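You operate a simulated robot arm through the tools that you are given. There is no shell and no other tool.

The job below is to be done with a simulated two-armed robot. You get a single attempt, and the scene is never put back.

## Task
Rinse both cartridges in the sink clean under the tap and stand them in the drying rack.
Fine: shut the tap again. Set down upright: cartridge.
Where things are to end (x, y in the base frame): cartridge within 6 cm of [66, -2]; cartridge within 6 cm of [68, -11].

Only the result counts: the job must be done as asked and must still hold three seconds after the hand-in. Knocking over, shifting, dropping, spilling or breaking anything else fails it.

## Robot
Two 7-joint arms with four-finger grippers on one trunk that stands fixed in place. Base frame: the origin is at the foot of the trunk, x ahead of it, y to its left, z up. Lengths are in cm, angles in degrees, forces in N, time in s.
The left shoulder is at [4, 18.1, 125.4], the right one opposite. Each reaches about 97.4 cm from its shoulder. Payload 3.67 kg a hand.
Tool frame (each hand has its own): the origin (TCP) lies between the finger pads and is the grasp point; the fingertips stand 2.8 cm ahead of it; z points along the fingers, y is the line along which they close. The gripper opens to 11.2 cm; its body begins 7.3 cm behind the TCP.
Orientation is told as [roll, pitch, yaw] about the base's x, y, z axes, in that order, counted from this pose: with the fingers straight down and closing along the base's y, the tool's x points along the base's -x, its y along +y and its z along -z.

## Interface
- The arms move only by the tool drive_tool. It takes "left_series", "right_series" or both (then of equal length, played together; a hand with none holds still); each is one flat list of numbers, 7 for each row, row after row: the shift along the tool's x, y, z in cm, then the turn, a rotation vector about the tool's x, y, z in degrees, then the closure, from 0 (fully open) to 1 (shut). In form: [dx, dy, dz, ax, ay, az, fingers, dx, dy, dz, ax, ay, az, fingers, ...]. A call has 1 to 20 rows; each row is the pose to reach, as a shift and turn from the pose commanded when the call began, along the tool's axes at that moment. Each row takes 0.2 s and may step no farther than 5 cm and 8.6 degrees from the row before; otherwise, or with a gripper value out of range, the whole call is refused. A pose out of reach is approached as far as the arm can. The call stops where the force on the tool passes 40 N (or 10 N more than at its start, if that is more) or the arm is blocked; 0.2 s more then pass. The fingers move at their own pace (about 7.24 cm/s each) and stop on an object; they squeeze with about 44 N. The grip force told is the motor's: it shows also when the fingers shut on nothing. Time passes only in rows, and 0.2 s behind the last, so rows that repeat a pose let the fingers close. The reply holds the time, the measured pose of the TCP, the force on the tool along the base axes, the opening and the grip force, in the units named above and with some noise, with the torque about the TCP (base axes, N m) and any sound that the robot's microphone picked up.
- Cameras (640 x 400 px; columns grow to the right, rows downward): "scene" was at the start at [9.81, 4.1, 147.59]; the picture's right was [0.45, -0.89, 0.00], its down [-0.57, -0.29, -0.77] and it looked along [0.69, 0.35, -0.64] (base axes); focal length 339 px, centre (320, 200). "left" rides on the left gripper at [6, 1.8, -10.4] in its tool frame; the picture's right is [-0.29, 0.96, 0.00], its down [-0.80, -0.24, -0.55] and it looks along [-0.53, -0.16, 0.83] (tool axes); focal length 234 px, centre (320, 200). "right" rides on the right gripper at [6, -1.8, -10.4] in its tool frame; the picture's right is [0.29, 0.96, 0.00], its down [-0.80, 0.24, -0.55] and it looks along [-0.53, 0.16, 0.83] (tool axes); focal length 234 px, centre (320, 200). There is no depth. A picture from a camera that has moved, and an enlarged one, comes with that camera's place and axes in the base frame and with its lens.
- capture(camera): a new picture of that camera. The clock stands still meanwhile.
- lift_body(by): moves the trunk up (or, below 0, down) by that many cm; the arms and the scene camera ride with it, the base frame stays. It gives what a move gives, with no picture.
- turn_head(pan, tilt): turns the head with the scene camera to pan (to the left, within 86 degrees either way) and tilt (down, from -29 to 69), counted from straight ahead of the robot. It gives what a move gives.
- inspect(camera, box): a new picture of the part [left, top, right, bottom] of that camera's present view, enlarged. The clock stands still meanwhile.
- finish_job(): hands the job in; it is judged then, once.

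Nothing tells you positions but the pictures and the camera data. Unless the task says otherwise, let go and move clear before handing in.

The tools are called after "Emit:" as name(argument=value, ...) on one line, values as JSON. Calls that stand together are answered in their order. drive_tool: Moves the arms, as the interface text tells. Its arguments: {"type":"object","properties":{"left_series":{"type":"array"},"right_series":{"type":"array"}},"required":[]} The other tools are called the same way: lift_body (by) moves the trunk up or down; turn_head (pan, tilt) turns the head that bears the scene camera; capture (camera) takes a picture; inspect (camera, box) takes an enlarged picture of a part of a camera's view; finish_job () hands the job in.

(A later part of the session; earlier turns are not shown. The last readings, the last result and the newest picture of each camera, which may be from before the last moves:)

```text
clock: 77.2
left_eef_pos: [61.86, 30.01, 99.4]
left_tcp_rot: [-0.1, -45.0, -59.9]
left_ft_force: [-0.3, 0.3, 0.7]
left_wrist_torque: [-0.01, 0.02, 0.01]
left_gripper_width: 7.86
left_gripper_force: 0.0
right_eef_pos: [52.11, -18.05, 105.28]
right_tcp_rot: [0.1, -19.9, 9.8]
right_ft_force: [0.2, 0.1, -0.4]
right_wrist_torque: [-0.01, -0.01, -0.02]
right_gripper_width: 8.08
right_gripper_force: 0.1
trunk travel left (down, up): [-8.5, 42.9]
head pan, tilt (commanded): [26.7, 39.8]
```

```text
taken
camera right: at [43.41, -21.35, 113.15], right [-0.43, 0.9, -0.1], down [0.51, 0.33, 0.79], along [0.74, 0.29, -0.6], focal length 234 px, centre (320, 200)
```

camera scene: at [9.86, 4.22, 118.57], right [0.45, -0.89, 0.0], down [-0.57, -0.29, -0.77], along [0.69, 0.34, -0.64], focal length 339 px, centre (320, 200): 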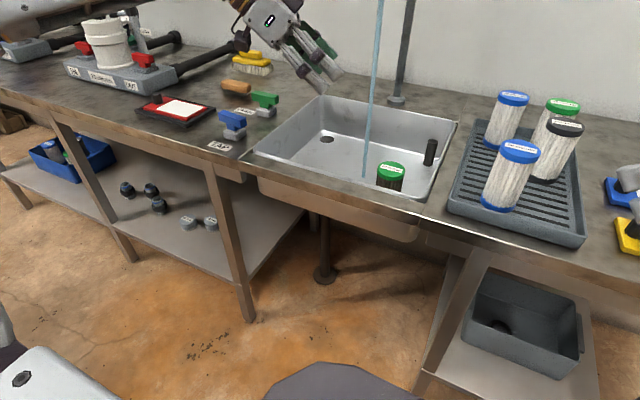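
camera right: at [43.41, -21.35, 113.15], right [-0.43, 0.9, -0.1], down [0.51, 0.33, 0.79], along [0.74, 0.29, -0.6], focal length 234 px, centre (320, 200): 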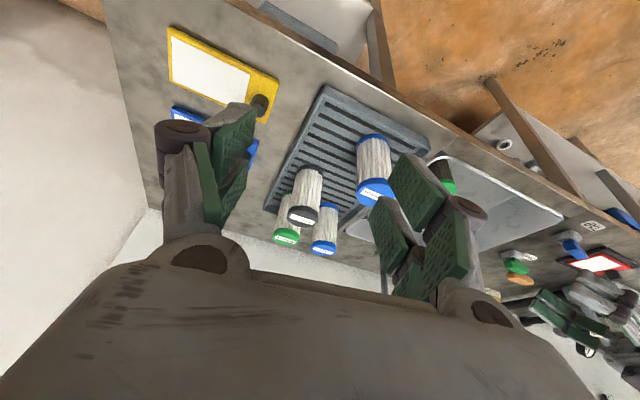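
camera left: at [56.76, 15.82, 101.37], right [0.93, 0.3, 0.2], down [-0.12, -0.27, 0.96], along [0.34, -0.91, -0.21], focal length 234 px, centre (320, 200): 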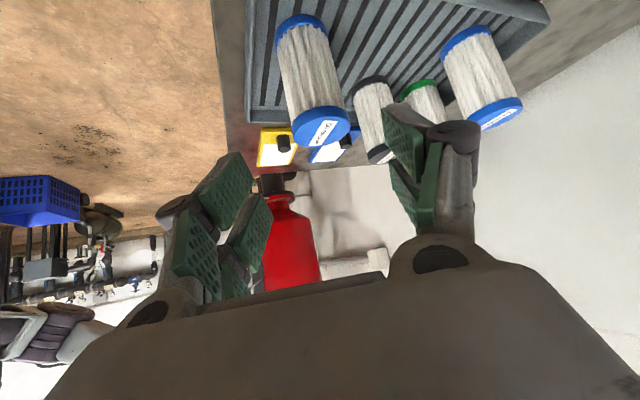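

Exactly reached this time. I test the approach toward a spot above the blue cartridge, [63, -3.5, 100].

Emit:
drive_tool(right_series=[-2.13, 2.48, 1.9, 0, 0, 0, 0.28, -4.26, 4.96, 3.8, 0, 0, 0, 0.28, -6.38, 7.44, 5.7, 0, 0, 0, 0.28, -8.5, 9.92, 7.6, 0, 0, 0, 0.28, -10.64, 12.4, 9.5, 0, 0, 0, 0.28])

Emit:
capture(camera="right")

Emit:
capture(camera="scene")

```text
clock: 78.4
left_eef_pos: [61.91, 30.01, 99.53]
left_tcp_rot: [-0.3, -45.2, -59.8]
left_ft_force: [0.3, 0.1, 0.2]
left_wrist_torque: [0.03, 0.05, 0.0]
left_gripper_width: 7.84
left_gripper_force: 0.0
right_eef_pos: [63.13, -3.18, 100.08]
right_tcp_rot: [0.0, -20.1, 9.9]
right_ft_force: [0.7, 0.2, -0.5]
right_wrist_torque: [-0.01, 0.0, -0.02]
right_gripper_width: 8.08
right_gripper_force: 0.1
trunk travel left (down, up): [-8.5, 42.9]
head pan, tilt (commanded): [26.7, 39.8]
```

```text
taken
camera right: at [54.45, -6.54, 107.97], right [-0.43, 0.9, -0.1], down [0.51, 0.33, 0.79], along [0.74, 0.29, -0.6], focal length 234 px, centre (320, 200)
```

right: 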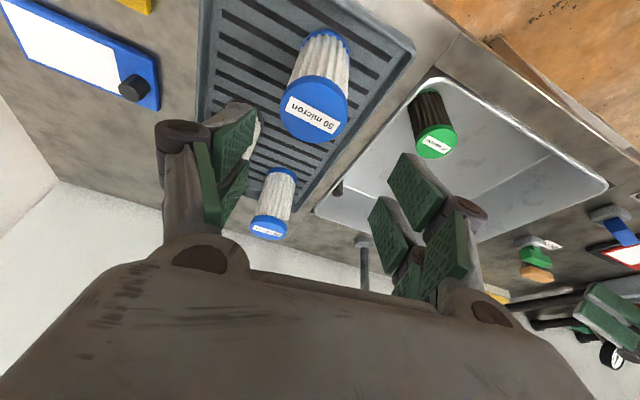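

```text
taken
camera scene: at [9.88, 4.2, 118.57], right [0.45, -0.89, 0.0], down [-0.57, -0.29, -0.77], along [0.69, 0.34, -0.64], focal length 339 px, centre (320, 200)
```

scene: 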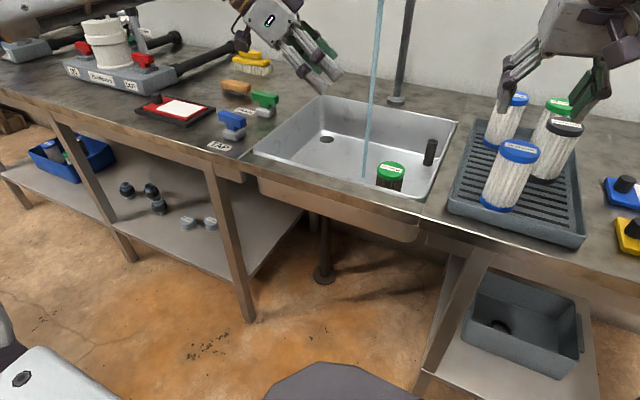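

The right arm reaches well inward with this pose. The hand's view puts the blue cap about 0.85 cm to the right of its centre line, near [65.6, -3.6]; I shift, descend partway and check.

Emit:
drive_tool(right_series=[0.7, -0.85, 1.5, 0, 0, 0, 0.28, 1.2, -0.85, 3.5, 0, 0, 0, 0.28, 1.44, -0.85, 5.5, 0, 0, 0, 0.28])

Emit:
capture(camera="right")

Emit:
inspect(camera="scene", box=[420, 20, 640, 260])

```text
clock: 79.2
left_eef_pos: [61.85, 29.85, 99.42]
left_tcp_rot: [0.0, -45.1, -59.8]
left_ft_force: [0.2, 0.1, 0.1]
left_wrist_torque: [0.02, -0.01, -0.01]
left_gripper_width: 7.89
left_gripper_force: 0.1
right_eef_pos: [63.78, -4.11, 94.3]
right_tcp_rot: [0.1, -20.0, 9.9]
right_ft_force: [0.6, 0.3, -0.5]
right_wrist_torque: [0.0, -0.01, 0.02]
right_gripper_width: 8.04
right_gripper_force: 0.1
trunk travel left (down, up): [-8.5, 42.9]
head pan, tilt (commanded): [26.7, 39.8]
```

```text
taken
camera right: at [55.03, -7.52, 102.18], right [-0.43, 0.9, -0.1], down [0.51, 0.33, 0.79], along [0.74, 0.29, -0.6], focal length 234 px, centre (320, 200)
```

right: 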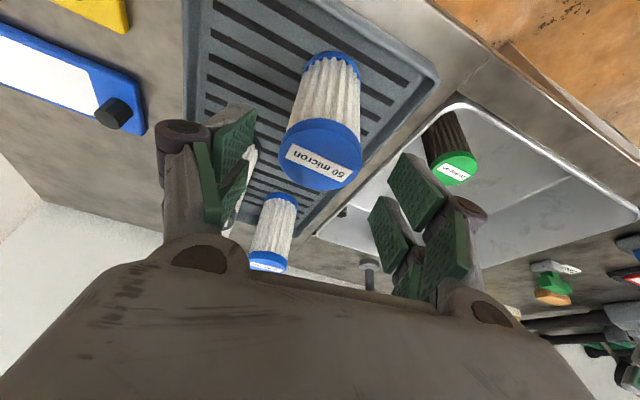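

```text
1.67 times, centred on (530, 140) of scene
camera zoom: at [9.85, 4.07, 118.58], right [0.45, -0.89, 0.0], down [-0.57, -0.29, -0.77], along [0.69, 0.35, -0.64], focal length 565 px, centre (-30, 300)
```

zoom: 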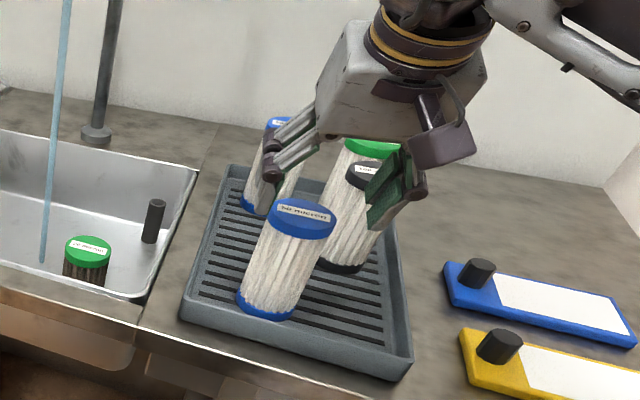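

The cap is centred now. I go the last 5 cm in along the fingers.

Emit:
drive_tool(right_series=[0, 0.2, 2.5, 0, 0, 0, 0.28, 0, 0.2, 5.0, 0, 0, 0, 0.28])

Emit:
capture(camera="right")

Emit:
inspect(camera="scene", box=[420, 20, 640, 260])

```text
clock: 79.8
left_eef_pos: [61.86, 29.97, 99.41]
left_tcp_rot: [-0.1, -45.1, -59.8]
left_ft_force: [-0.1, 0.0, 0.2]
left_wrist_torque: [-0.01, -0.02, -0.04]
left_gripper_width: 7.84
left_gripper_force: 0.0
right_eef_pos: [65.29, -3.9, 89.64]
right_tcp_rot: [-0.1, -19.9, 9.9]
right_ft_force: [0.5, -0.8, -0.5]
right_wrist_torque: [0.04, 0.0, 0.0]
right_gripper_width: 8.06
right_gripper_force: 0.0
trunk travel left (down, up): [-8.5, 42.9]
head pan, tilt (commanded): [26.7, 39.8]
```

```text
taken
camera right: at [56.6, -7.27, 97.46], right [-0.43, 0.9, -0.1], down [0.51, 0.33, 0.79], along [0.74, 0.29, -0.6], focal length 234 px, centre (320, 200)
```

right: 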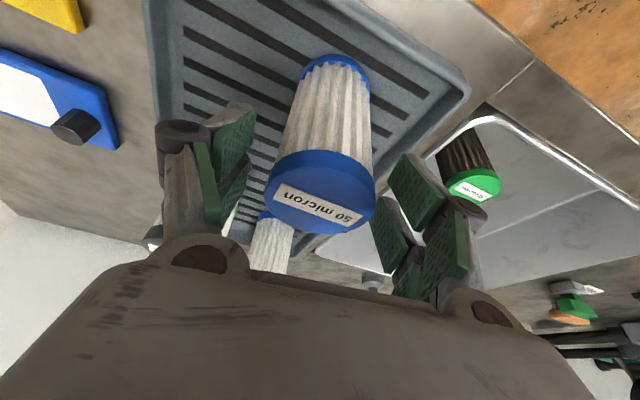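

```text
1.67 times, centred on (530, 140) of scene
camera zoom: at [9.83, 4.1, 118.58], right [0.45, -0.89, 0.0], down [-0.57, -0.29, -0.77], along [0.69, 0.35, -0.64], focal length 565 px, centre (-30, 300)
```

zoom: 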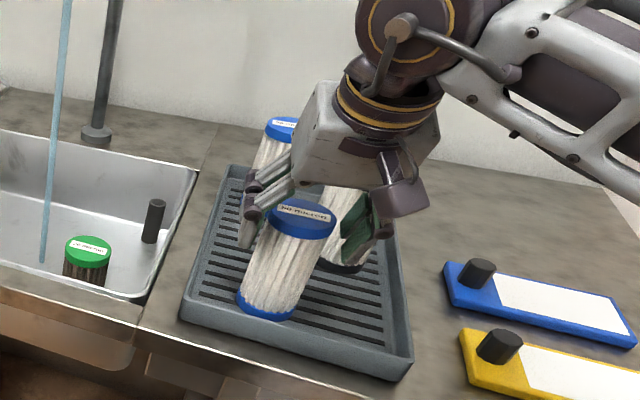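

The cap is centred and at the right depth in the right hand's view. I close the right fingers.

Emit:
drive_tool(right_series=[0, 0, 0, 0, 0, 0, 1, 0, 0, 0, 0, 0, 0, 1, 0, 0, 0, 0, 0, 0, 1, 0, 0, 0, 0, 0, 0, 1])

Emit:
capture(camera="right")

```text
clock: 80.8
left_eef_pos: [61.91, 30.03, 99.36]
left_tcp_rot: [-0.2, -45.0, -60.0]
left_ft_force: [0.0, 0.8, 0.2]
left_wrist_torque: [-0.06, 0.01, 0.04]
left_gripper_width: 7.83
left_gripper_force: 0.1
right_eef_pos: [65.36, -4.0, 89.67]
right_tcp_rot: [-0.1, -20.0, 9.9]
right_ft_force: [0.5, -0.8, 1.0]
right_wrist_torque: [-0.01, -0.09, 0.02]
right_gripper_width: 5.74
right_gripper_force: 43.6
trunk travel left (down, up): [-8.5, 42.9]
head pan, tilt (commanded): [26.7, 39.8]
```

```text
taken
camera right: at [56.58, -7.26, 97.5], right [-0.43, 0.9, -0.1], down [0.51, 0.33, 0.79], along [0.74, 0.29, -0.6], focal length 234 px, centre (320, 200)
```

right: 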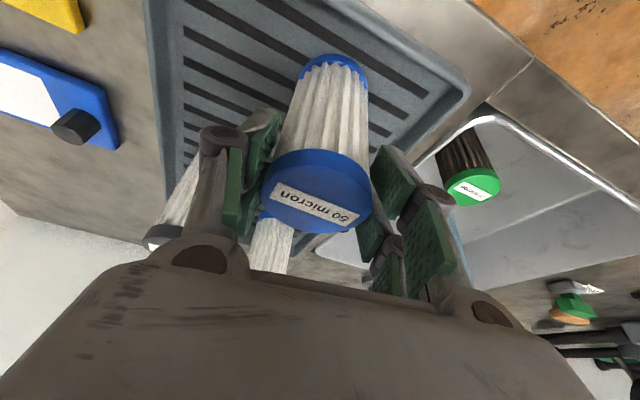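

Gripped by the right hand. I lift it 3 cm and carry it to about [67, -10.2] on the rack, stopping half a centimetre above the surface.

Emit:
drive_tool(right_series=[-0.5, 0, -1.4, 0, 0, 0, 1, -1.03, 0, -2.82, 0, 0, 0, 1, -1.28, -3.2, -2.73, 0, 0, 0, 1, -1.54, -6.39, -2.63, 0, 0, 0, 1, -1.54, -6.39, -2.63, 0, 0, 0, 1, -1.1, -6.39, -1.4, 0, 0, 0, 1, -0.68, -6.39, -0.28, 0, 0, 0, 1])

Emit:
capture(camera="right")

Emit:
inspect(camera="scene", box=[420, 20, 640, 260])

```text
clock: 82.4
left_eef_pos: [61.92, 29.94, 99.42]
left_tcp_rot: [-0.1, -45.1, -59.9]
left_ft_force: [0.6, 0.4, 0.0]
left_wrist_torque: [0.02, -0.02, -0.01]
left_gripper_width: 7.85
left_gripper_force: 0.0
right_eef_pos: [66.84, -10.13, 89.92]
right_tcp_rot: [-0.1, -20.1, 9.9]
right_ft_force: [-0.1, 0.4, -3.1]
right_wrist_torque: [-0.02, 0.01, -0.01]
right_gripper_width: 5.73
right_gripper_force: 44.4
trunk travel left (down, up): [-8.5, 42.9]
head pan, tilt (commanded): [26.7, 39.8]
```

```text
taken
camera right: at [58.19, -13.42, 97.87], right [-0.43, 0.9, -0.1], down [0.51, 0.33, 0.79], along [0.74, 0.29, -0.6], focal length 234 px, centre (320, 200)
```

right: 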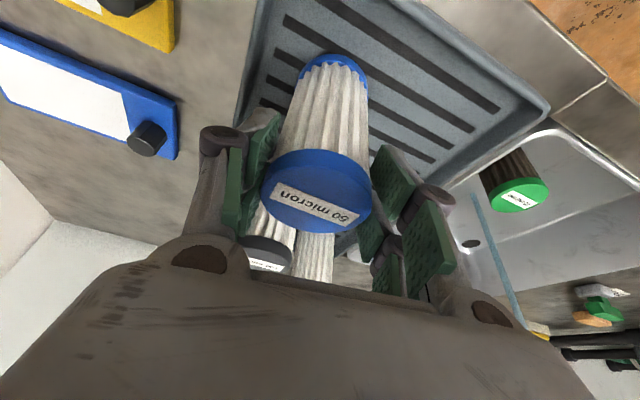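

```text
1.67 times, centred on (530, 140) of scene
camera zoom: at [9.83, 4.1, 118.58], right [0.45, -0.89, 0.0], down [-0.57, -0.29, -0.77], along [0.69, 0.35, -0.64], focal length 565 px, centre (-30, 300)
```

zoom: 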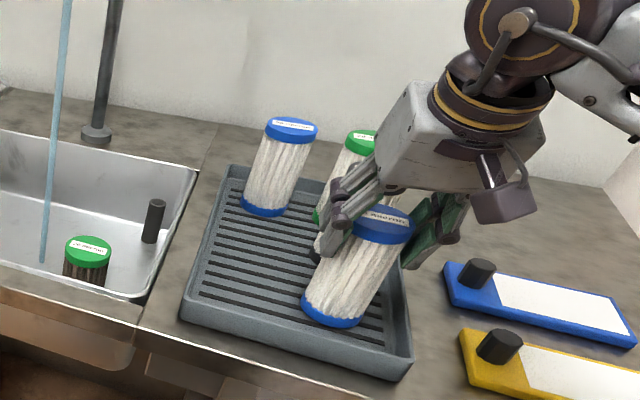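

It is inside the rack with margin to the rim. I creep down to contact.

Emit:
drive_tool(right_series=[0.05, 0, 0.14, 0, 0, 0, 1, 0.1, 0, 0.28, 0, 0, 0, 1, 0.15, 0, 0.42, 0, 0, 0, 1])

```text
clock: 83.2
left_eef_pos: [61.89, 30.0, 99.51]
left_tcp_rot: [0.0, -45.1, -59.8]
left_ft_force: [0.6, -0.2, -0.2]
left_wrist_torque: [-0.01, -0.01, 0.02]
left_gripper_width: 7.84
left_gripper_force: 0.0
right_eef_pos: [66.95, -10.15, 89.7]
right_tcp_rot: [0.0, -20.0, 9.9]
right_ft_force: [0.1, 0.6, -0.6]
right_wrist_torque: [0.0, -0.02, -0.01]
right_gripper_width: 5.77
right_gripper_force: 43.8
trunk travel left (down, up): [-8.5, 42.9]
head pan, tilt (commanded): [26.7, 39.8]
```

Emit:
drive_tool(right_series=[0.04, 0, 0.1, 0, 0, 0, 1, 0.08, 0, 0.2, 0, 0, 0, 1])

```text
clock: 83.8
left_eef_pos: [61.75, 30.02, 99.6]
left_tcp_rot: [-0.1, -45.1, -60.0]
left_ft_force: [-0.6, -0.8, -0.7]
left_wrist_torque: [-0.01, -0.01, -0.03]
left_gripper_width: 7.85
left_gripper_force: 0.0
right_eef_pos: [66.94, -10.0, 89.6]
right_tcp_rot: [0.1, -20.2, 9.9]
right_ft_force: [-1.3, -3.4, 10.1]
right_wrist_torque: [-0.56, 0.14, -0.02]
right_gripper_width: 5.72
right_gripper_force: 44.2
trunk travel left (down, up): [-8.5, 42.9]
head pan, tilt (commanded): [26.7, 39.8]
```

Contact at about 10 N. I release and back off along the fingers.

Emit:
drive_tool(right_series=[0, 0, 0, 0, 0, 0, 0.44, 0, 0, 0, 0, 0, 0, 0.34, 0, 0, 0, 0, 0, 0, 0.32, 0, 0, -1.5, 0, 0, 0, 0.32, 0, 0, -4, 0, 0, 0, 0.3, 0, 0, -8, 0, 0, 0, 0.3, 0, 0, -12, 0, 0, 0, 0.3])

Emit:
capture(camera="right")

Emit:
inspect(camera="scene", box=[420, 20, 640, 260])

```text
clock: 85.4
left_eef_pos: [61.81, 29.95, 99.56]
left_tcp_rot: [-0.1, -45.1, -59.9]
left_ft_force: [0.0, 0.0, -0.3]
left_wrist_torque: [-0.01, 0.0, -0.01]
left_gripper_width: 7.85
left_gripper_force: 0.1
right_eef_pos: [62.78, -10.85, 100.75]
right_tcp_rot: [0.2, -20.0, 9.8]
right_ft_force: [-0.7, -0.4, -0.1]
right_wrist_torque: [-0.04, -0.03, -0.04]
right_gripper_width: 7.83
right_gripper_force: 0.1
trunk travel left (down, up): [-8.5, 42.9]
head pan, tilt (commanded): [26.7, 39.8]
```

```text
taken
camera right: at [54.21, -14.24, 108.56], right [-0.43, 0.9, -0.1], down [0.51, 0.33, 0.79], along [0.74, 0.29, -0.6], focal length 234 px, centre (320, 200)
```

right: 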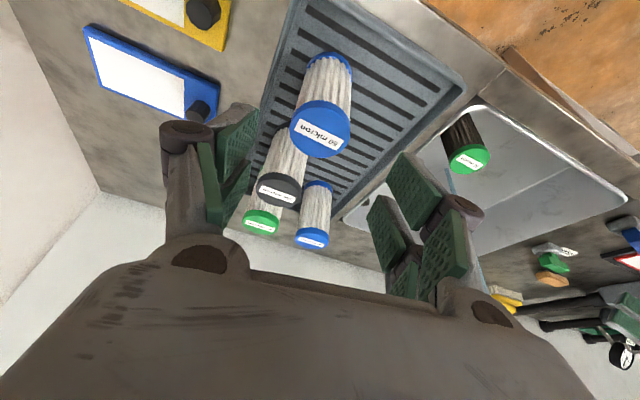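

```text
1.67 times, centred on (530, 140) of scene
camera zoom: at [9.75, 4.13, 118.58], right [0.45, -0.89, 0.0], down [-0.57, -0.29, -0.77], along [0.69, 0.35, -0.64], focal length 565 px, centre (-30, 300)
```

zoom: 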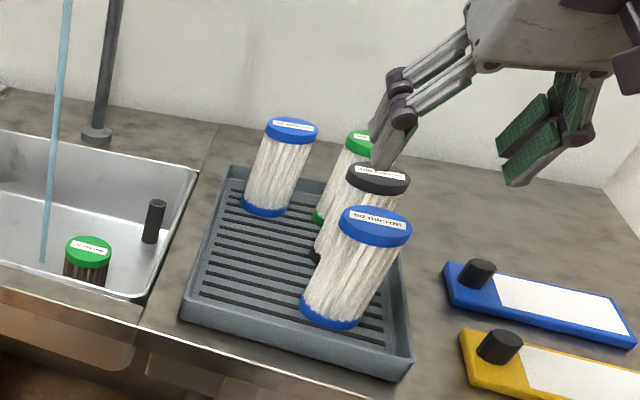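

The blue-capped cartridge stands upright at about [67, -10.3]. For the green one I will see whether the right arm alone can pick, rinse and place it: first the left hand moves aside toward the TAP.

Emit:
drive_tool(left_series=[3, 0.2, -2.04, 0, 5.8, 0, 0.3, 6, 0.4, -4.1, 0, 11.6, 0, 0.3, 9, 0.64, -6.1, 0, 17.4, 0, 0.3, 12, 0.85, -8.2, 0, 23.2, 0, 0.3, 15, 1.07, -10.2, 0, 29, 0, 0.3])

Emit:
drive_tool(right_series=[-1.02, 3.68, 0.55, -0.68, 0, -1.88, 0.28, -2.04, 7.37, 1.1, -1.37, 0, -3.77, 0.28, -3.06, 11.05, 1.64, -2.05, 0, -5.65, 0.28, -4.08, 14.7, 2.19, -2.73, 0, -7.5, 0.28, -5.1, 18.4, 2.73, -3.42, 0, -9.4, 0.28, -6.12, 22.1, 3.28, -4.1, 0, -11.3, 0.28])

Emit:
capture(camera="scene")

Emit:
capture(camera="right")

```text
clock: 86.6
left_eef_pos: [53.7, 45.82, 96.11]
left_tcp_rot: [-0.1, -16.0, -59.9]
left_ft_force: [-0.9, -0.9, -0.4]
left_wrist_torque: [-0.01, 0.04, 0.04]
left_gripper_width: 7.83
left_gripper_force: 0.2
right_eef_pos: [63.01, -10.8, 100.67]
right_tcp_rot: [0.0, -20.1, 10.0]
right_ft_force: [-0.3, -0.2, -0.3]
right_wrist_torque: [-0.01, -0.05, 0.01]
right_gripper_width: 7.84
right_gripper_force: 0.0
trunk travel left (down, up): [-8.5, 42.9]
head pan, tilt (commanded): [26.7, 39.8]
```

```text
clock: 88.0
left_eef_pos: [53.69, 45.84, 95.94]
left_tcp_rot: [-0.1, -16.2, -59.8]
left_ft_force: [-0.4, 1.0, -0.5]
left_wrist_torque: [0.02, 0.0, 0.04]
left_gripper_width: 7.83
left_gripper_force: 0.1
right_eef_pos: [65.68, 12.42, 99.55]
right_tcp_rot: [-0.1, -19.9, 22.1]
right_ft_force: [0.1, 0.8, 0.0]
right_wrist_torque: [-0.03, 0.0, -0.02]
right_gripper_width: 8.04
right_gripper_force: 0.0
trunk travel left (down, up): [-8.5, 42.9]
head pan, tilt (commanded): [26.7, 39.8]
```

```text
taken
camera scene: at [9.81, 4.23, 118.57], right [0.45, -0.89, 0.0], down [-0.57, -0.29, -0.77], along [0.69, 0.34, -0.64], focal length 339 px, centre (320, 200)
```

scene: 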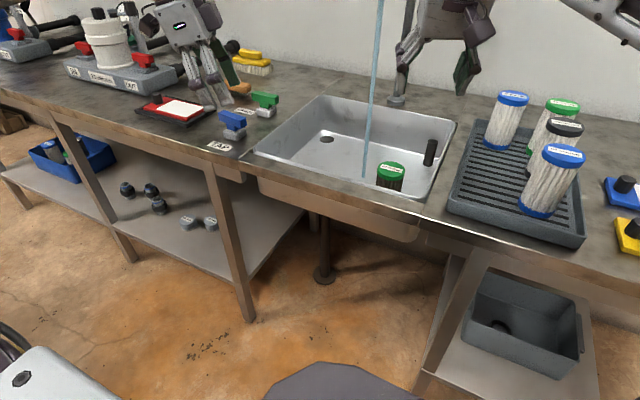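

```text
taken
camera right: at [57.92, 7.23, 107.39], right [-0.61, 0.79, -0.1], down [0.43, 0.43, 0.79], along [0.67, 0.44, -0.6], focal length 234 px, centre (320, 200)
```

right: 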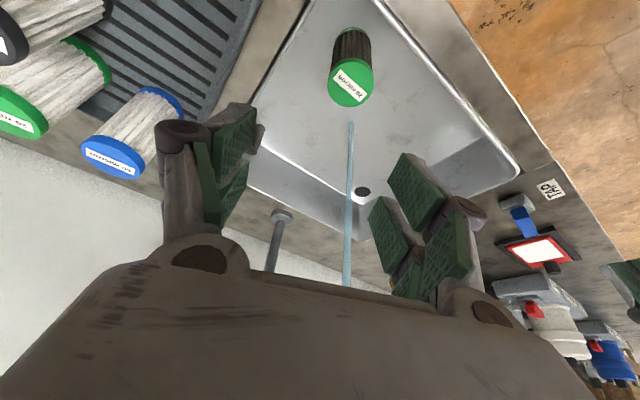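

The right arm reaches inward well enough for the green cartridge. I move it to a pre-grasp point above it, turning to heading 35° so the fingers fit between it and the sink walls.

Emit:
drive_tool(right_series=[1.1, 0.57, 2.7, -1.1, -1.25, -3.05, 0.3, 2.25, 1.15, 5.4, -2.2, -2.5, -6.1, 0.3, 3.4, 1.7, 8.1, -3.3, -3.75, -9.15, 0.32, 4.51, 2.29, 10.75, -4.4, -5, -12.2, 0.32])

Emit:
capture(camera="right")

Emit:
inspect(camera="scene", box=[240, 40, 520, 240])

```text
clock: 89.0
left_eef_pos: [53.68, 45.77, 96.0]
left_tcp_rot: [-0.1, -16.1, -60.0]
left_ft_force: [0.5, -1.1, -0.2]
left_wrist_torque: [0.0, 0.0, -0.02]
left_gripper_width: 7.83
left_gripper_force: 0.0
right_eef_pos: [64.52, 14.13, 88.13]
right_tcp_rot: [-0.6, -24.9, 35.2]
right_ft_force: [0.1, 0.6, 0.3]
right_wrist_torque: [-0.01, -0.04, 0.0]
right_gripper_width: 7.62
right_gripper_force: 0.1
trunk travel left (down, up): [-8.5, 42.9]
head pan, tilt (commanded): [26.7, 39.8]
```

```text
taken
camera right: at [57.5, 6.98, 95.06], right [-0.76, 0.63, -0.13], down [0.26, 0.48, 0.84], along [0.59, 0.6, -0.53], focal length 234 px, centre (320, 200)
```

right: 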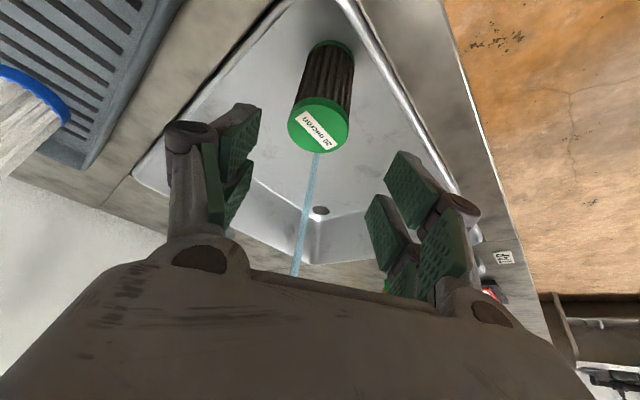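

```text
2.00 times, centred on (380, 140) of scene
camera zoom: at [9.84, 4.1, 118.58], right [0.45, -0.89, 0.0], down [-0.57, -0.29, -0.77], along [0.69, 0.35, -0.64], focal length 678 px, centre (200, 320)
```

zoom: 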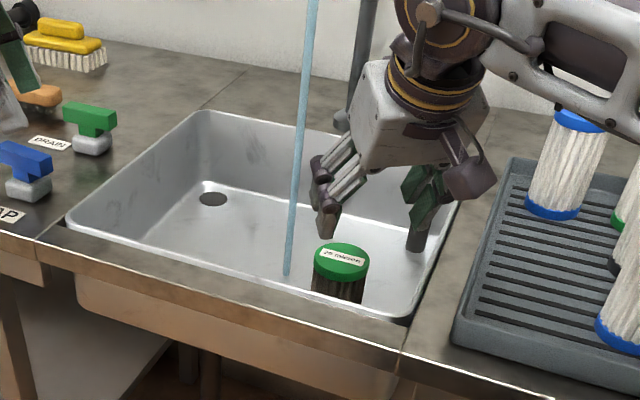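

The green cap is right on the hand's centre line. I go in 7 cm along the fingers, check, and then the rest.

Emit:
drive_tool(right_series=[0, 0.1, 3.5, 0, 0, 0, 0.32, 0.1, 0.15, 7, 0, 0, 0, 0.32])

Emit:
capture(camera="right")

Emit:
inspect(camera="scene", box=[300, 80, 460, 220])

```text
clock: 89.6
left_eef_pos: [53.72, 45.73, 96.01]
left_tcp_rot: [-0.1, -16.0, -59.9]
left_ft_force: [0.2, -0.3, 0.3]
left_wrist_torque: [0.01, -0.01, 0.01]
left_gripper_width: 7.85
left_gripper_force: 0.1
right_eef_pos: [66.89, 15.82, 81.63]
right_tcp_rot: [-0.6, -25.0, 35.2]
right_ft_force: [0.4, -1.0, 0.6]
right_wrist_torque: [0.0, -0.01, -0.02]
right_gripper_width: 7.61
right_gripper_force: 0.1
trunk travel left (down, up): [-8.5, 42.9]
head pan, tilt (commanded): [26.7, 39.8]
```

```text
taken
camera right: at [59.85, 8.83, 88.52], right [-0.76, 0.63, -0.13], down [0.26, 0.48, 0.84], along [0.59, 0.6, -0.53], focal length 234 px, centre (320, 200)
```

right: 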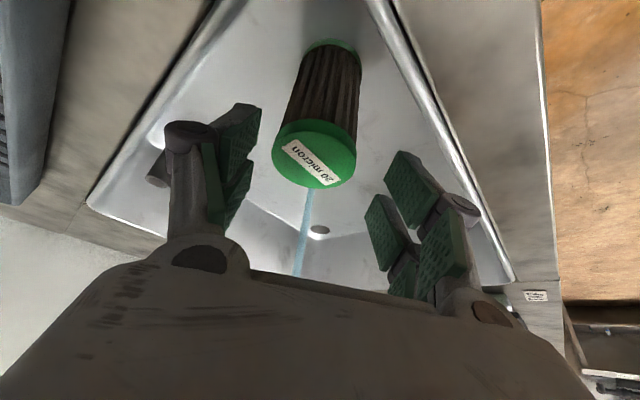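

```text
2.86 times, centred on (380, 150) of scene
camera zoom: at [9.83, 4.12, 118.58], right [0.45, -0.89, 0.0], down [-0.57, -0.29, -0.77], along [0.69, 0.35, -0.64], focal length 968 px, centre (149, 343)
```

zoom: 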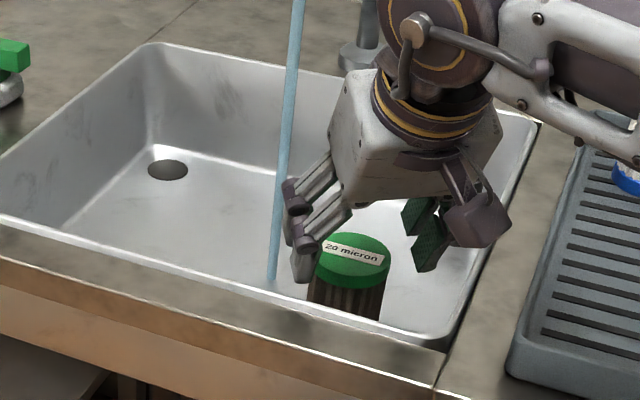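

The cap is about 0.4 cm to one side; I correct for that and go the last 4.9 cm.

Emit:
drive_tool(right_series=[0, -0.4, 1.5, 0, 0, 0, 0.32, 0, -0.4, 3.2, 0, 0, 0, 0.32, 0, -0.4, 4.9, 0, 0, 0, 0.32])

Emit:
capture(camera="right")

Emit:
inspect(camera="scene", box=[300, 80, 460, 220])

```text
clock: 90.4
left_eef_pos: [53.78, 45.86, 96.08]
left_tcp_rot: [-0.1, -16.0, -59.9]
left_ft_force: [0.4, 0.2, 0.0]
left_wrist_torque: [0.0, 0.05, -0.01]
left_gripper_width: 7.87
left_gripper_force: 0.1
right_eef_pos: [68.74, 16.73, 77.09]
right_tcp_rot: [-0.8, -24.8, 35.2]
right_ft_force: [0.3, -0.2, 0.4]
right_wrist_torque: [-0.02, 0.01, 0.0]
right_gripper_width: 7.59
right_gripper_force: 0.0
trunk travel left (down, up): [-8.5, 42.9]
head pan, tilt (commanded): [26.7, 39.8]
```

```text
taken
camera right: at [61.78, 9.64, 84.11], right [-0.76, 0.64, -0.13], down [0.26, 0.48, 0.84], along [0.59, 0.6, -0.53], focal length 234 px, centre (320, 200)
```

right: 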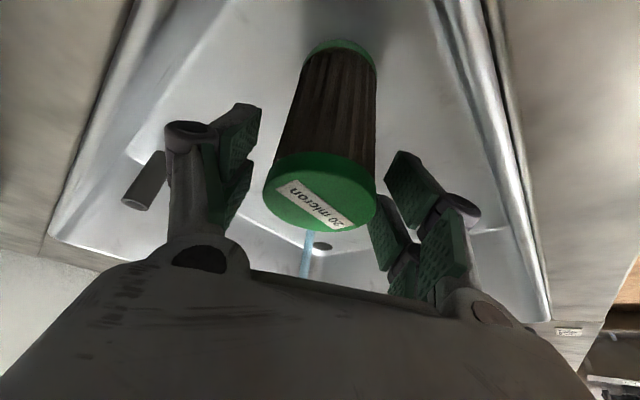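

```text
2.86 times, centred on (380, 150) of scene
camera zoom: at [9.85, 4.13, 118.57], right [0.45, -0.89, 0.0], down [-0.57, -0.29, -0.77], along [0.69, 0.35, -0.64], focal length 968 px, centre (149, 343)
```

zoom: 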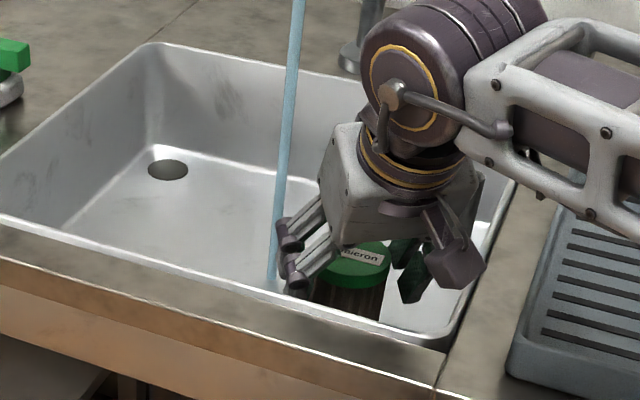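

The green cap is centred at the right depth. I close the right fingers on it.

Emit:
drive_tool(right_series=[0, 0, 0, 0, 0, 0, 1, 0, 0, 0, 0, 0, 0, 1, 0, 0, 0, 0, 0, 0, 1, 0, 0, 0, 0, 0, 0, 1])

Emit:
capture(camera="right")

```text
clock: 91.4
left_eef_pos: [53.66, 45.77, 96.02]
left_tcp_rot: [-0.2, -16.1, -59.9]
left_ft_force: [-0.8, 0.0, 0.9]
left_wrist_torque: [-0.03, 0.04, -0.02]
left_gripper_width: 7.85
left_gripper_force: 0.1
right_eef_pos: [68.82, 16.65, 77.06]
right_tcp_rot: [-0.7, -25.0, 35.2]
right_ft_force: [-0.3, 1.3, 1.1]
right_wrist_torque: [0.01, -0.01, 0.01]
right_gripper_width: 5.76
right_gripper_force: 43.9
trunk travel left (down, up): [-8.5, 42.9]
head pan, tilt (commanded): [26.7, 39.8]
```

```text
taken
camera right: at [61.74, 9.64, 84.18], right [-0.76, 0.63, -0.13], down [0.26, 0.48, 0.84], along [0.59, 0.6, -0.53], focal length 234 px, centre (320, 200)
```

right: 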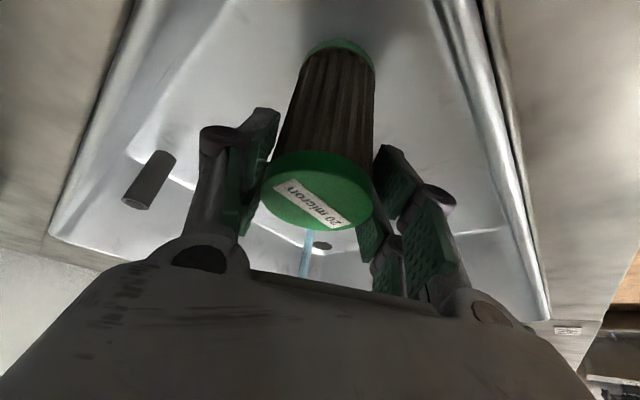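

Gripped at 5.8 cm. I lift it straight up out of the sink.

Emit:
drive_tool(right_series=[-1.27, 0, -2.72, 0, 0, 0, 1, -2.96, 0, -6.34, 0, 0, 0, 1, -4.9, 0, -10.4, 0, 0, 0, 1, -6.77, 0, -14.5, 0, 0, 0, 1])

Emit:
capture(camera="scene")

Emit:
capture(camera="right")

```text
clock: 92.4
left_eef_pos: [53.62, 45.88, 96.07]
left_tcp_rot: [-0.1, -16.0, -59.9]
left_ft_force: [-0.8, -0.2, 0.8]
left_wrist_torque: [-0.02, 0.01, 0.0]
left_gripper_width: 7.79
left_gripper_force: 0.0
right_eef_pos: [68.67, 17.1, 93.55]
right_tcp_rot: [-0.7, -24.8, 35.2]
right_ft_force: [0.1, -0.3, -2.2]
right_wrist_torque: [-0.03, -0.01, -0.01]
right_gripper_width: 5.72
right_gripper_force: 43.6
trunk travel left (down, up): [-8.5, 42.9]
head pan, tilt (commanded): [26.7, 39.8]
```

```text
taken
camera scene: at [9.76, 4.12, 118.58], right [0.45, -0.89, 0.0], down [-0.57, -0.29, -0.77], along [0.69, 0.35, -0.64], focal length 339 px, centre (320, 200)
```

scene: 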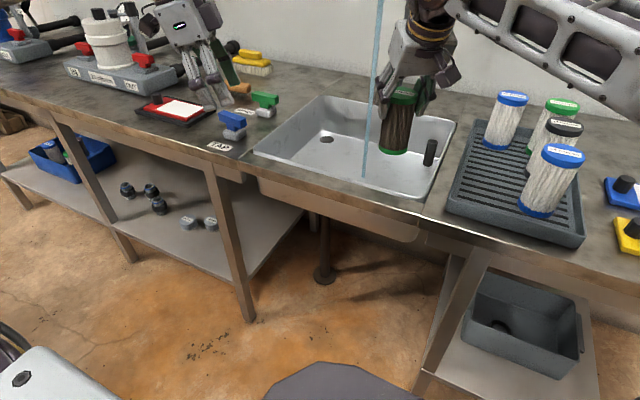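

```text
taken
camera right: at [61.59, 10.03, 100.64], right [-0.76, 0.63, -0.13], down [0.26, 0.48, 0.84], along [0.59, 0.6, -0.53], focal length 234 px, centre (320, 200)
```

right: 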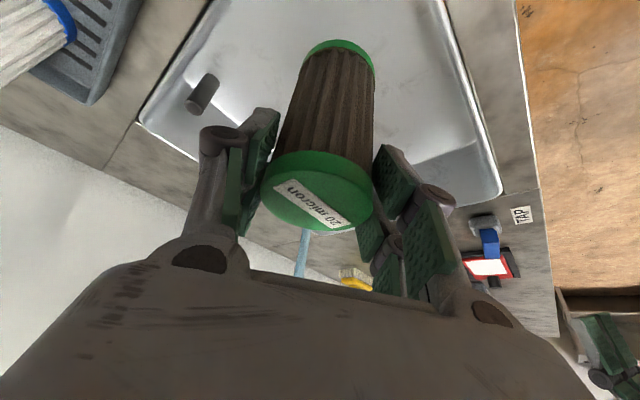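

The dark green-capped cartridge is held upright. I bring it under the stream at about [77.4, 25.8], tipping the hand to 65° so the water strikes the body.

Emit:
drive_tool(right_series=[-1.5, 0.4, 1.47, 0, -8, 0, 1, -3.0, 0.8, 2.93, 0, -16, 0, 1, -4.5, 1.2, 4.4, 0, -24, 0, 1, -6.0, 1.6, 5.86, 0, -32, 0, 1, -7.48, 1.97, 7.33, 0, -40, 0, 1])

Emit:
capture(camera="right")

Emit:
capture(camera="scene")

```text
clock: 93.6
left_eef_pos: [53.76, 45.74, 96.02]
left_tcp_rot: [0.0, -16.1, -59.9]
left_ft_force: [0.5, 0.4, 0.0]
left_wrist_torque: [0.01, 0.01, 0.05]
left_gripper_width: 7.84
left_gripper_force: 0.1
right_eef_pos: [75.6, 24.31, 89.64]
right_tcp_rot: [-1.4, -65.0, 36.2]
right_ft_force: [0.6, -0.3, -1.2]
right_wrist_torque: [-0.05, 0.08, -0.01]
right_gripper_width: 5.75
right_gripper_force: 44.2
trunk travel left (down, up): [-8.5, 42.9]
head pan, tilt (commanded): [26.7, 39.8]
```

```text
taken
camera right: at [66.88, 15.84, 88.85], right [-0.65, 0.71, -0.27], down [-0.28, 0.11, 0.95], along [0.71, 0.69, 0.13], focal length 234 px, centre (320, 200)
```

right: 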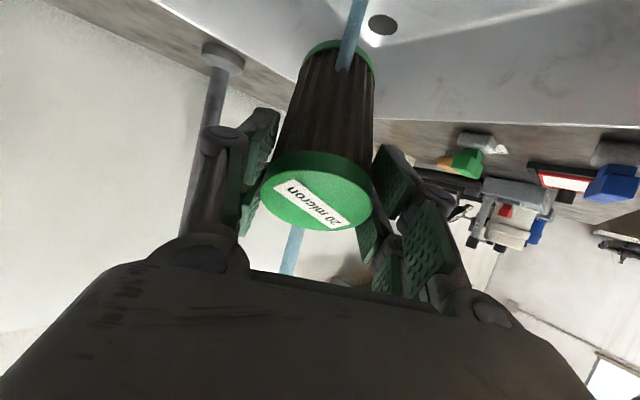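

```text
taken
camera scene: at [9.87, 4.15, 118.57], right [0.45, -0.89, 0.0], down [-0.57, -0.29, -0.77], along [0.69, 0.35, -0.64], focal length 339 px, centre (320, 200)
```

scene: 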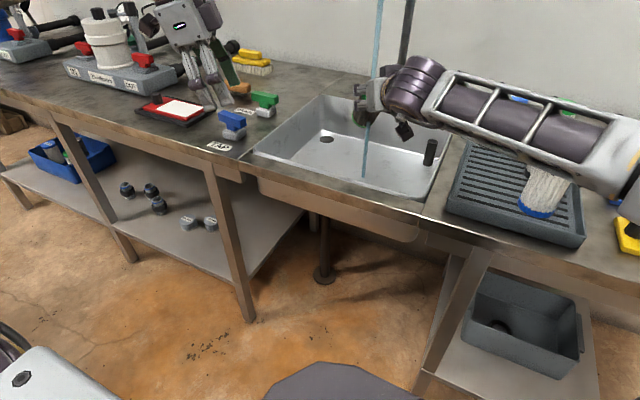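

The stream hits the cartridge body; the other cartridges stand undisturbed (the forearm is only nearer to the camera). I hold it there for four seconds.

Emit:
drive_tool(right_series=[0, 0, 0.6, 0, 0, 0, 1, 0, 0, 0.6, 0, 0, 0, 1, 0, 0, 0.6, 0, 0, 0, 1, 0, 0, 0.6, 0, 0, 0, 1, 0, 0, 0.6, 0, 0, 0, 1, 0, 0, 0.6, 0, 0, 0, 1, 0, 0, 0.6, 0, 0, 0, 1, 0, 0, 0.6, 0, 0, 0, 1, 0, 0, 0.6, 0, 0, 0, 1, 0, 0, 0.6, 0, 0, 0, 1, 0, 0, 0.6, 0, 0, 0, 1, 0, 0, 0.6, 0, 0, 0, 1, 0, 0, 0.6, 0, 0, 0, 1, 0, 0, 0.6, 0, 0, 0, 1, 0, 0, 0.6, 0, 0, 0, 1, 0, 0, 0.6, 0, 0, 0, 1, 0, 0, 0.6, 0, 0, 0, 1, 0, 0, 0.6, 0, 0, 0, 1, 0, 0, 0.6, 0, 0, 0, 1, 0, 0, 0.6, 0, 0, 0, 1])

Emit:
capture(camera="right")

```text
clock: 97.8
left_eef_pos: [53.65, 45.72, 96.07]
left_tcp_rot: [-0.1, -16.1, -59.9]
left_ft_force: [1.3, 0.0, -0.4]
left_wrist_torque: [0.0, 0.0, 0.0]
left_gripper_width: 7.83
left_gripper_force: 0.1
right_eef_pos: [76.09, 24.54, 89.69]
right_tcp_rot: [-1.4, -64.8, 36.2]
right_ft_force: [-0.6, 0.0, -1.2]
right_wrist_torque: [-0.01, 0.06, 0.02]
right_gripper_width: 5.75
right_gripper_force: 44.4
trunk travel left (down, up): [-8.5, 42.9]
head pan, tilt (commanded): [26.7, 39.8]
```

```text
taken
camera right: at [67.34, 16.14, 88.7], right [-0.65, 0.71, -0.27], down [-0.28, 0.11, 0.95], along [0.71, 0.69, 0.13], focal length 234 px, centre (320, 200)
```

right: 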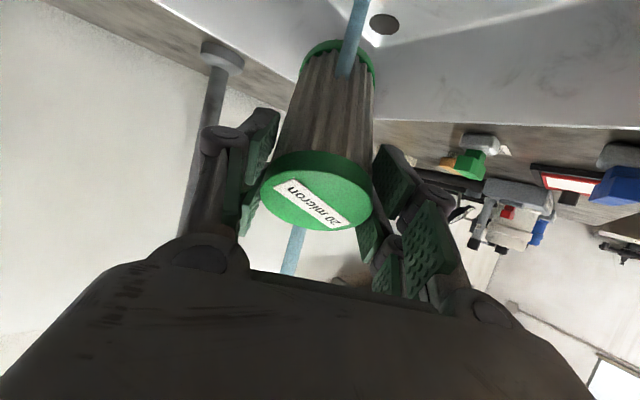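

It is getting lighter. I hold it for another four seconds.

Emit:
drive_tool(right_series=[0, 0, 0, 0, 0, 0, 1, 0, 0, 0, 0, 0, 0, 1, 0, 0, 0, 0, 0, 0, 1, 0, 0, 0, 0, 0, 0, 1, 0, 0, 0, 0, 0, 0, 1, 0, 0, 0, 0, 0, 0, 1, 0, 0, 0, 0, 0, 0, 1, 0, 0, 0, 0, 0, 0, 1, 0, 0, 0, 0, 0, 0, 1, 0, 0, 0, 0, 0, 0, 1, 0, 0, 0, 0, 0, 0, 1, 0, 0, 0, 0, 0, 0, 1, 0, 0, 0, 0, 0, 0, 1, 0, 0, 0, 0, 0, 0, 1, 0, 0, 0, 0, 0, 0, 1, 0, 0, 0, 0, 0, 0, 1, 0, 0, 0, 0, 0, 0, 1, 0, 0, 0, 0, 0, 0, 1, 0, 0, 0, 0, 0, 0, 1, 0, 0, 0, 0, 0, 0, 1])

Emit:
capture(camera="right")

```text
clock: 102.0
left_eef_pos: [53.8, 45.84, 96.0]
left_tcp_rot: [-0.2, -16.1, -60.0]
left_ft_force: [0.1, 0.7, 0.7]
left_wrist_torque: [0.01, 0.01, 0.03]
left_gripper_width: 7.83
left_gripper_force: 0.0
right_eef_pos: [76.03, 24.58, 89.65]
right_tcp_rot: [-1.5, -64.9, 36.2]
right_ft_force: [-0.8, -0.1, -0.6]
right_wrist_torque: [-0.01, 0.0, -0.03]
right_gripper_width: 5.77
right_gripper_force: 43.8
trunk travel left (down, up): [-8.5, 42.9]
head pan, tilt (commanded): [26.7, 39.8]
```

```text
taken
camera right: at [67.34, 16.14, 88.7], right [-0.65, 0.71, -0.27], down [-0.28, 0.11, 0.95], along [0.71, 0.69, 0.13], focal length 234 px, centre (320, 200)
```

right: 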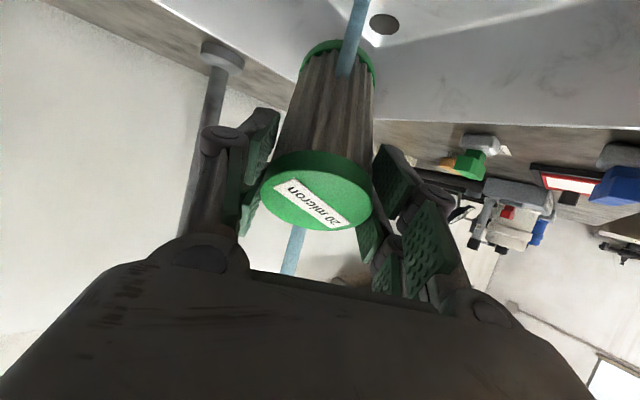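

No change over the last four seconds; I zoom in to judge whether it is really clean or only one side has been rinsed.

Emit:
inspect(camera="right", box=[230, 20, 420, 250])

Emit:
inspect(camera="scene", box=[320, 40, 460, 180])

Emit:
capture(camera="left")

```text
1.74 times, centred on (325, 135) of right
camera zoom: at [67.34, 16.14, 88.7], right [-0.65, 0.71, -0.27], down [-0.28, 0.11, 0.95], along [0.71, 0.69, 0.13], focal length 407 px, centre (311, 313)
```

zoom: 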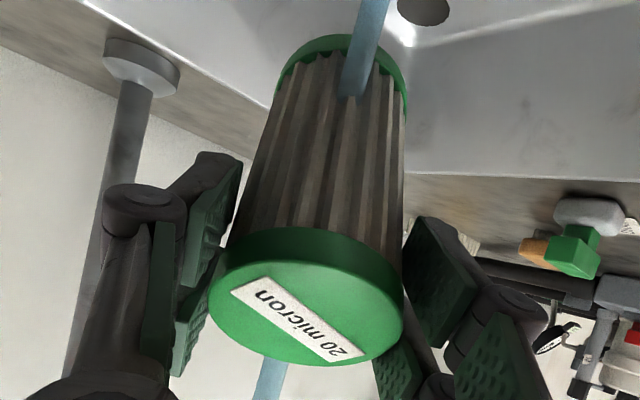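

```text
2.86 times, centred on (390, 110) of scene
camera zoom: at [9.83, 4.11, 118.58], right [0.45, -0.89, 0.0], down [-0.57, -0.29, -0.77], along [0.69, 0.35, -0.64], focal length 968 px, centre (120, 457)
```

zoom: 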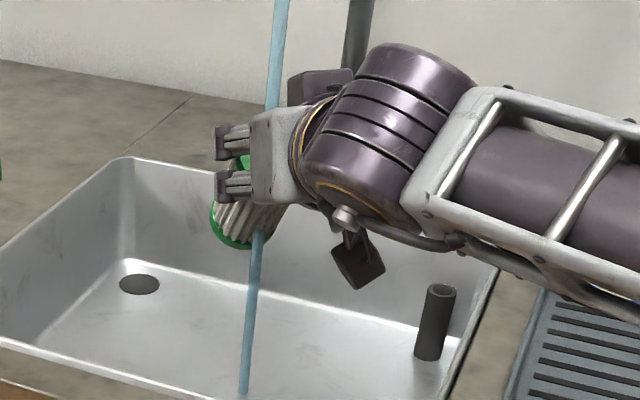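

```text
taken
camera left: at [50.93, 54.17, 104.25], right [0.97, 0.24, 0.08], down [0.1, -0.65, 0.75], along [0.23, -0.72, -0.65], focal length 234 px, centre (320, 200)
```

left: 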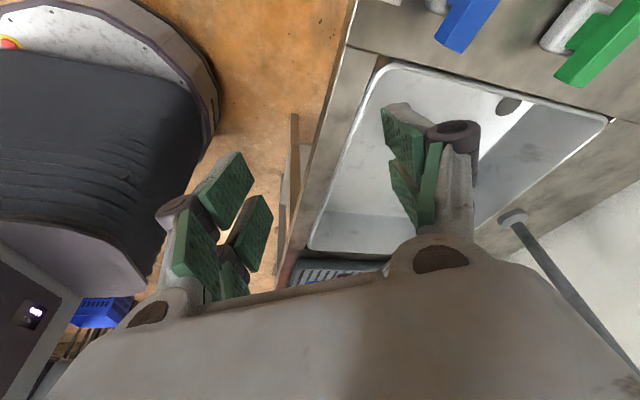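

From the scene camera its side looks whitish. To be sure, I roll it to both sides under the water as with the first one, and hold on.

Emit:
drive_tool(right_series=[0, 0, 0, 0, 0, -8, 1, 0, 0, 0, 0, 0, -16, 1, 0, 0, 0, 0, 0, -24, 1, 0, 0, 0, 0, 0, -28, 1, 0, 0, 0, 0, 0, -28, 1, 0, 0, 0, 0, 0, -28, 1, 0, 0, 0, 0, 0, -20, 1, 0, 0, 0, 0, 0, -12, 1, 0, 0, 0, 0, 0, -4, 1, 0, 0, 0, 0, 0, 4, 1, 0, 0, 0, 0, 0, 12, 1, 0, 0, 0, 0, 0, 20, 1, 0, 0, 0, 0, 0, 28, 1, 0, 0, 0, 0, 0, 28, 1, 0, 0, 0, 0, 0, 28, 1, 0, 0, 0, 0, 0, 28, 1, 0, 0, 0, 0, 0, 20, 1, 0, 0, 0, 0, 0, 12, 1, 0, 0, 0, 0, 0, 4, 1, 0, 0, 0, 0, 0, 0, 1])

Emit:
inspect(camera="right", box=[230, 20, 420, 250])

Emit:
inspect(camera="scene", box=[320, 40, 460, 180])

```text
clock: 106.2
left_eef_pos: [53.67, 45.82, 96.0]
left_tcp_rot: [-0.1, -16.2, -59.9]
left_ft_force: [-0.2, -0.1, -1.1]
left_wrist_torque: [0.01, 0.04, -0.01]
left_gripper_width: 7.84
left_gripper_force: 0.0
right_eef_pos: [76.13, 24.39, 89.42]
right_tcp_rot: [-1.6, -64.8, 36.3]
right_ft_force: [-0.6, 0.8, -1.7]
right_wrist_torque: [-0.03, 0.04, -0.01]
right_gripper_width: 5.77
right_gripper_force: 43.8
trunk travel left (down, up): [-8.5, 42.9]
head pan, tilt (commanded): [26.7, 39.8]
```

```text
1.74 times, centred on (325, 135) of right
camera zoom: at [67.44, 16.05, 88.52], right [-0.65, 0.71, -0.27], down [-0.28, 0.11, 0.95], along [0.71, 0.69, 0.13], focal length 407 px, centre (311, 313)
```

zoom: 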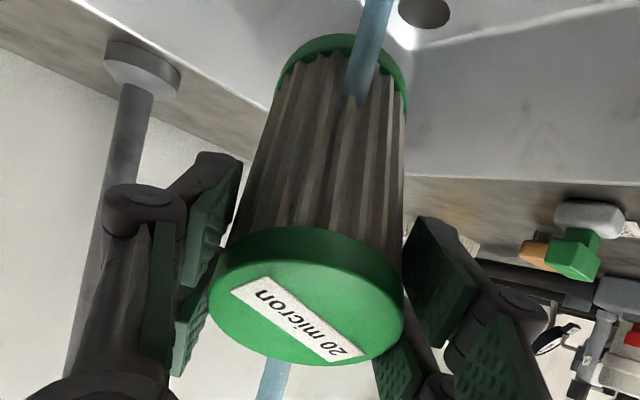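

```text
2.86 times, centred on (390, 110) of scene
camera zoom: at [9.83, 4.12, 118.58], right [0.45, -0.89, 0.0], down [-0.57, -0.29, -0.77], along [0.69, 0.35, -0.64], focal length 968 px, centre (120, 457)
```

zoom: 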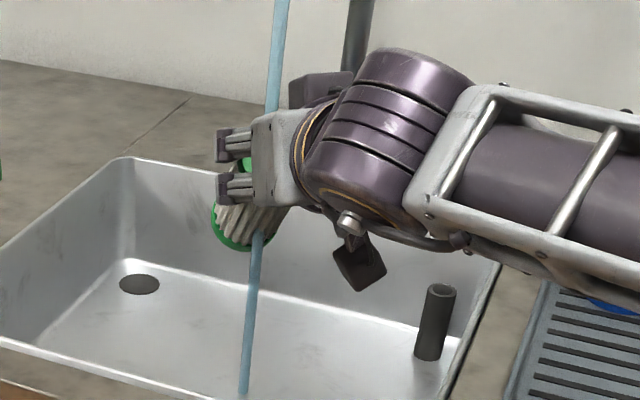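

No more change. I take it out of the stream and upright it in the light to compare with the clean ones.

Emit:
drive_tool(right_series=[-0.2, -0.4, -2.63, 0, 8, 0, 1, -0.4, -0.8, -5.27, 0, 16, 0, 1, -0.6, -1.2, -7.9, 0, 24, 0, 1, -0.8, -1.6, -10.5, 0, 32, 0, 1, -1.02, -2.03, -13.17, 0, 40, 0, 1])

Emit:
capture(camera="scene")

Emit:
capture(camera="right")

Emit:
inspect(camera="scene", box=[360, 40, 620, 240])

```text
clock: 107.4
left_eef_pos: [53.78, 45.8, 96.04]
left_tcp_rot: [-0.1, -16.1, -59.9]
left_ft_force: [0.2, -0.8, -0.1]
left_wrist_torque: [0.0, -0.03, -0.02]
left_gripper_width: 7.82
left_gripper_force: 0.0
right_eef_pos: [67.95, 16.0, 95.91]
right_tcp_rot: [-0.6, -24.8, 35.2]
right_ft_force: [0.0, -0.6, -1.3]
right_wrist_torque: [0.0, 0.0, -0.01]
right_gripper_width: 5.73
right_gripper_force: 44.6
trunk travel left (down, up): [-8.5, 42.9]
head pan, tilt (commanded): [26.7, 39.8]
```

```text
taken
camera scene: at [9.78, 4.11, 118.58], right [0.45, -0.89, 0.0], down [-0.57, -0.29, -0.77], along [0.69, 0.35, -0.64], focal length 339 px, centre (320, 200)
```

scene: 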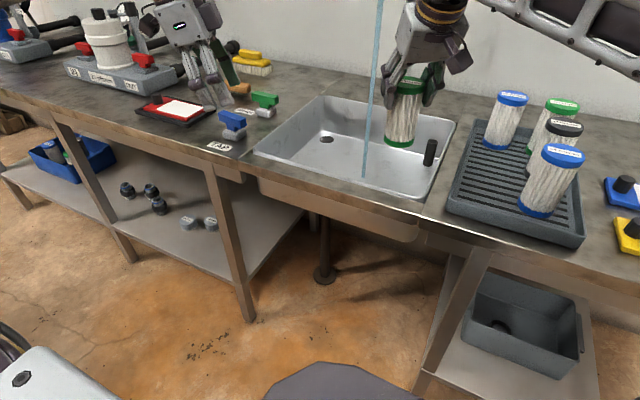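

```text
taken
camera right: at [60.91, 8.99, 103.01], right [-0.76, 0.63, -0.13], down [0.26, 0.48, 0.84], along [0.59, 0.6, -0.53], focal length 234 px, centre (320, 200)
```

right: 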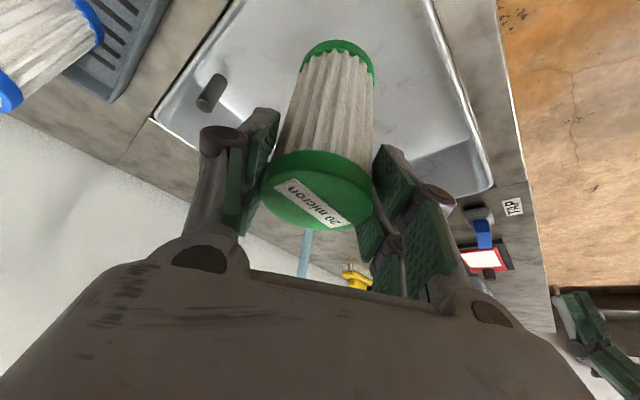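

```text
2.00 times, centred on (490, 140) of scene
camera zoom: at [9.78, 4.11, 118.58], right [0.45, -0.89, 0.0], down [-0.57, -0.29, -0.77], along [0.69, 0.35, -0.64], focal length 678 px, centre (-20, 320)
```

zoom: 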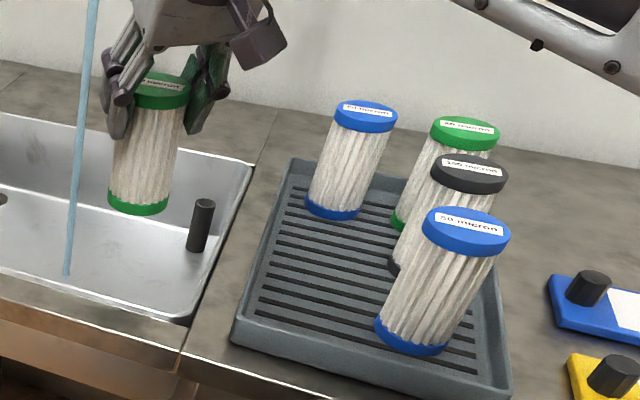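

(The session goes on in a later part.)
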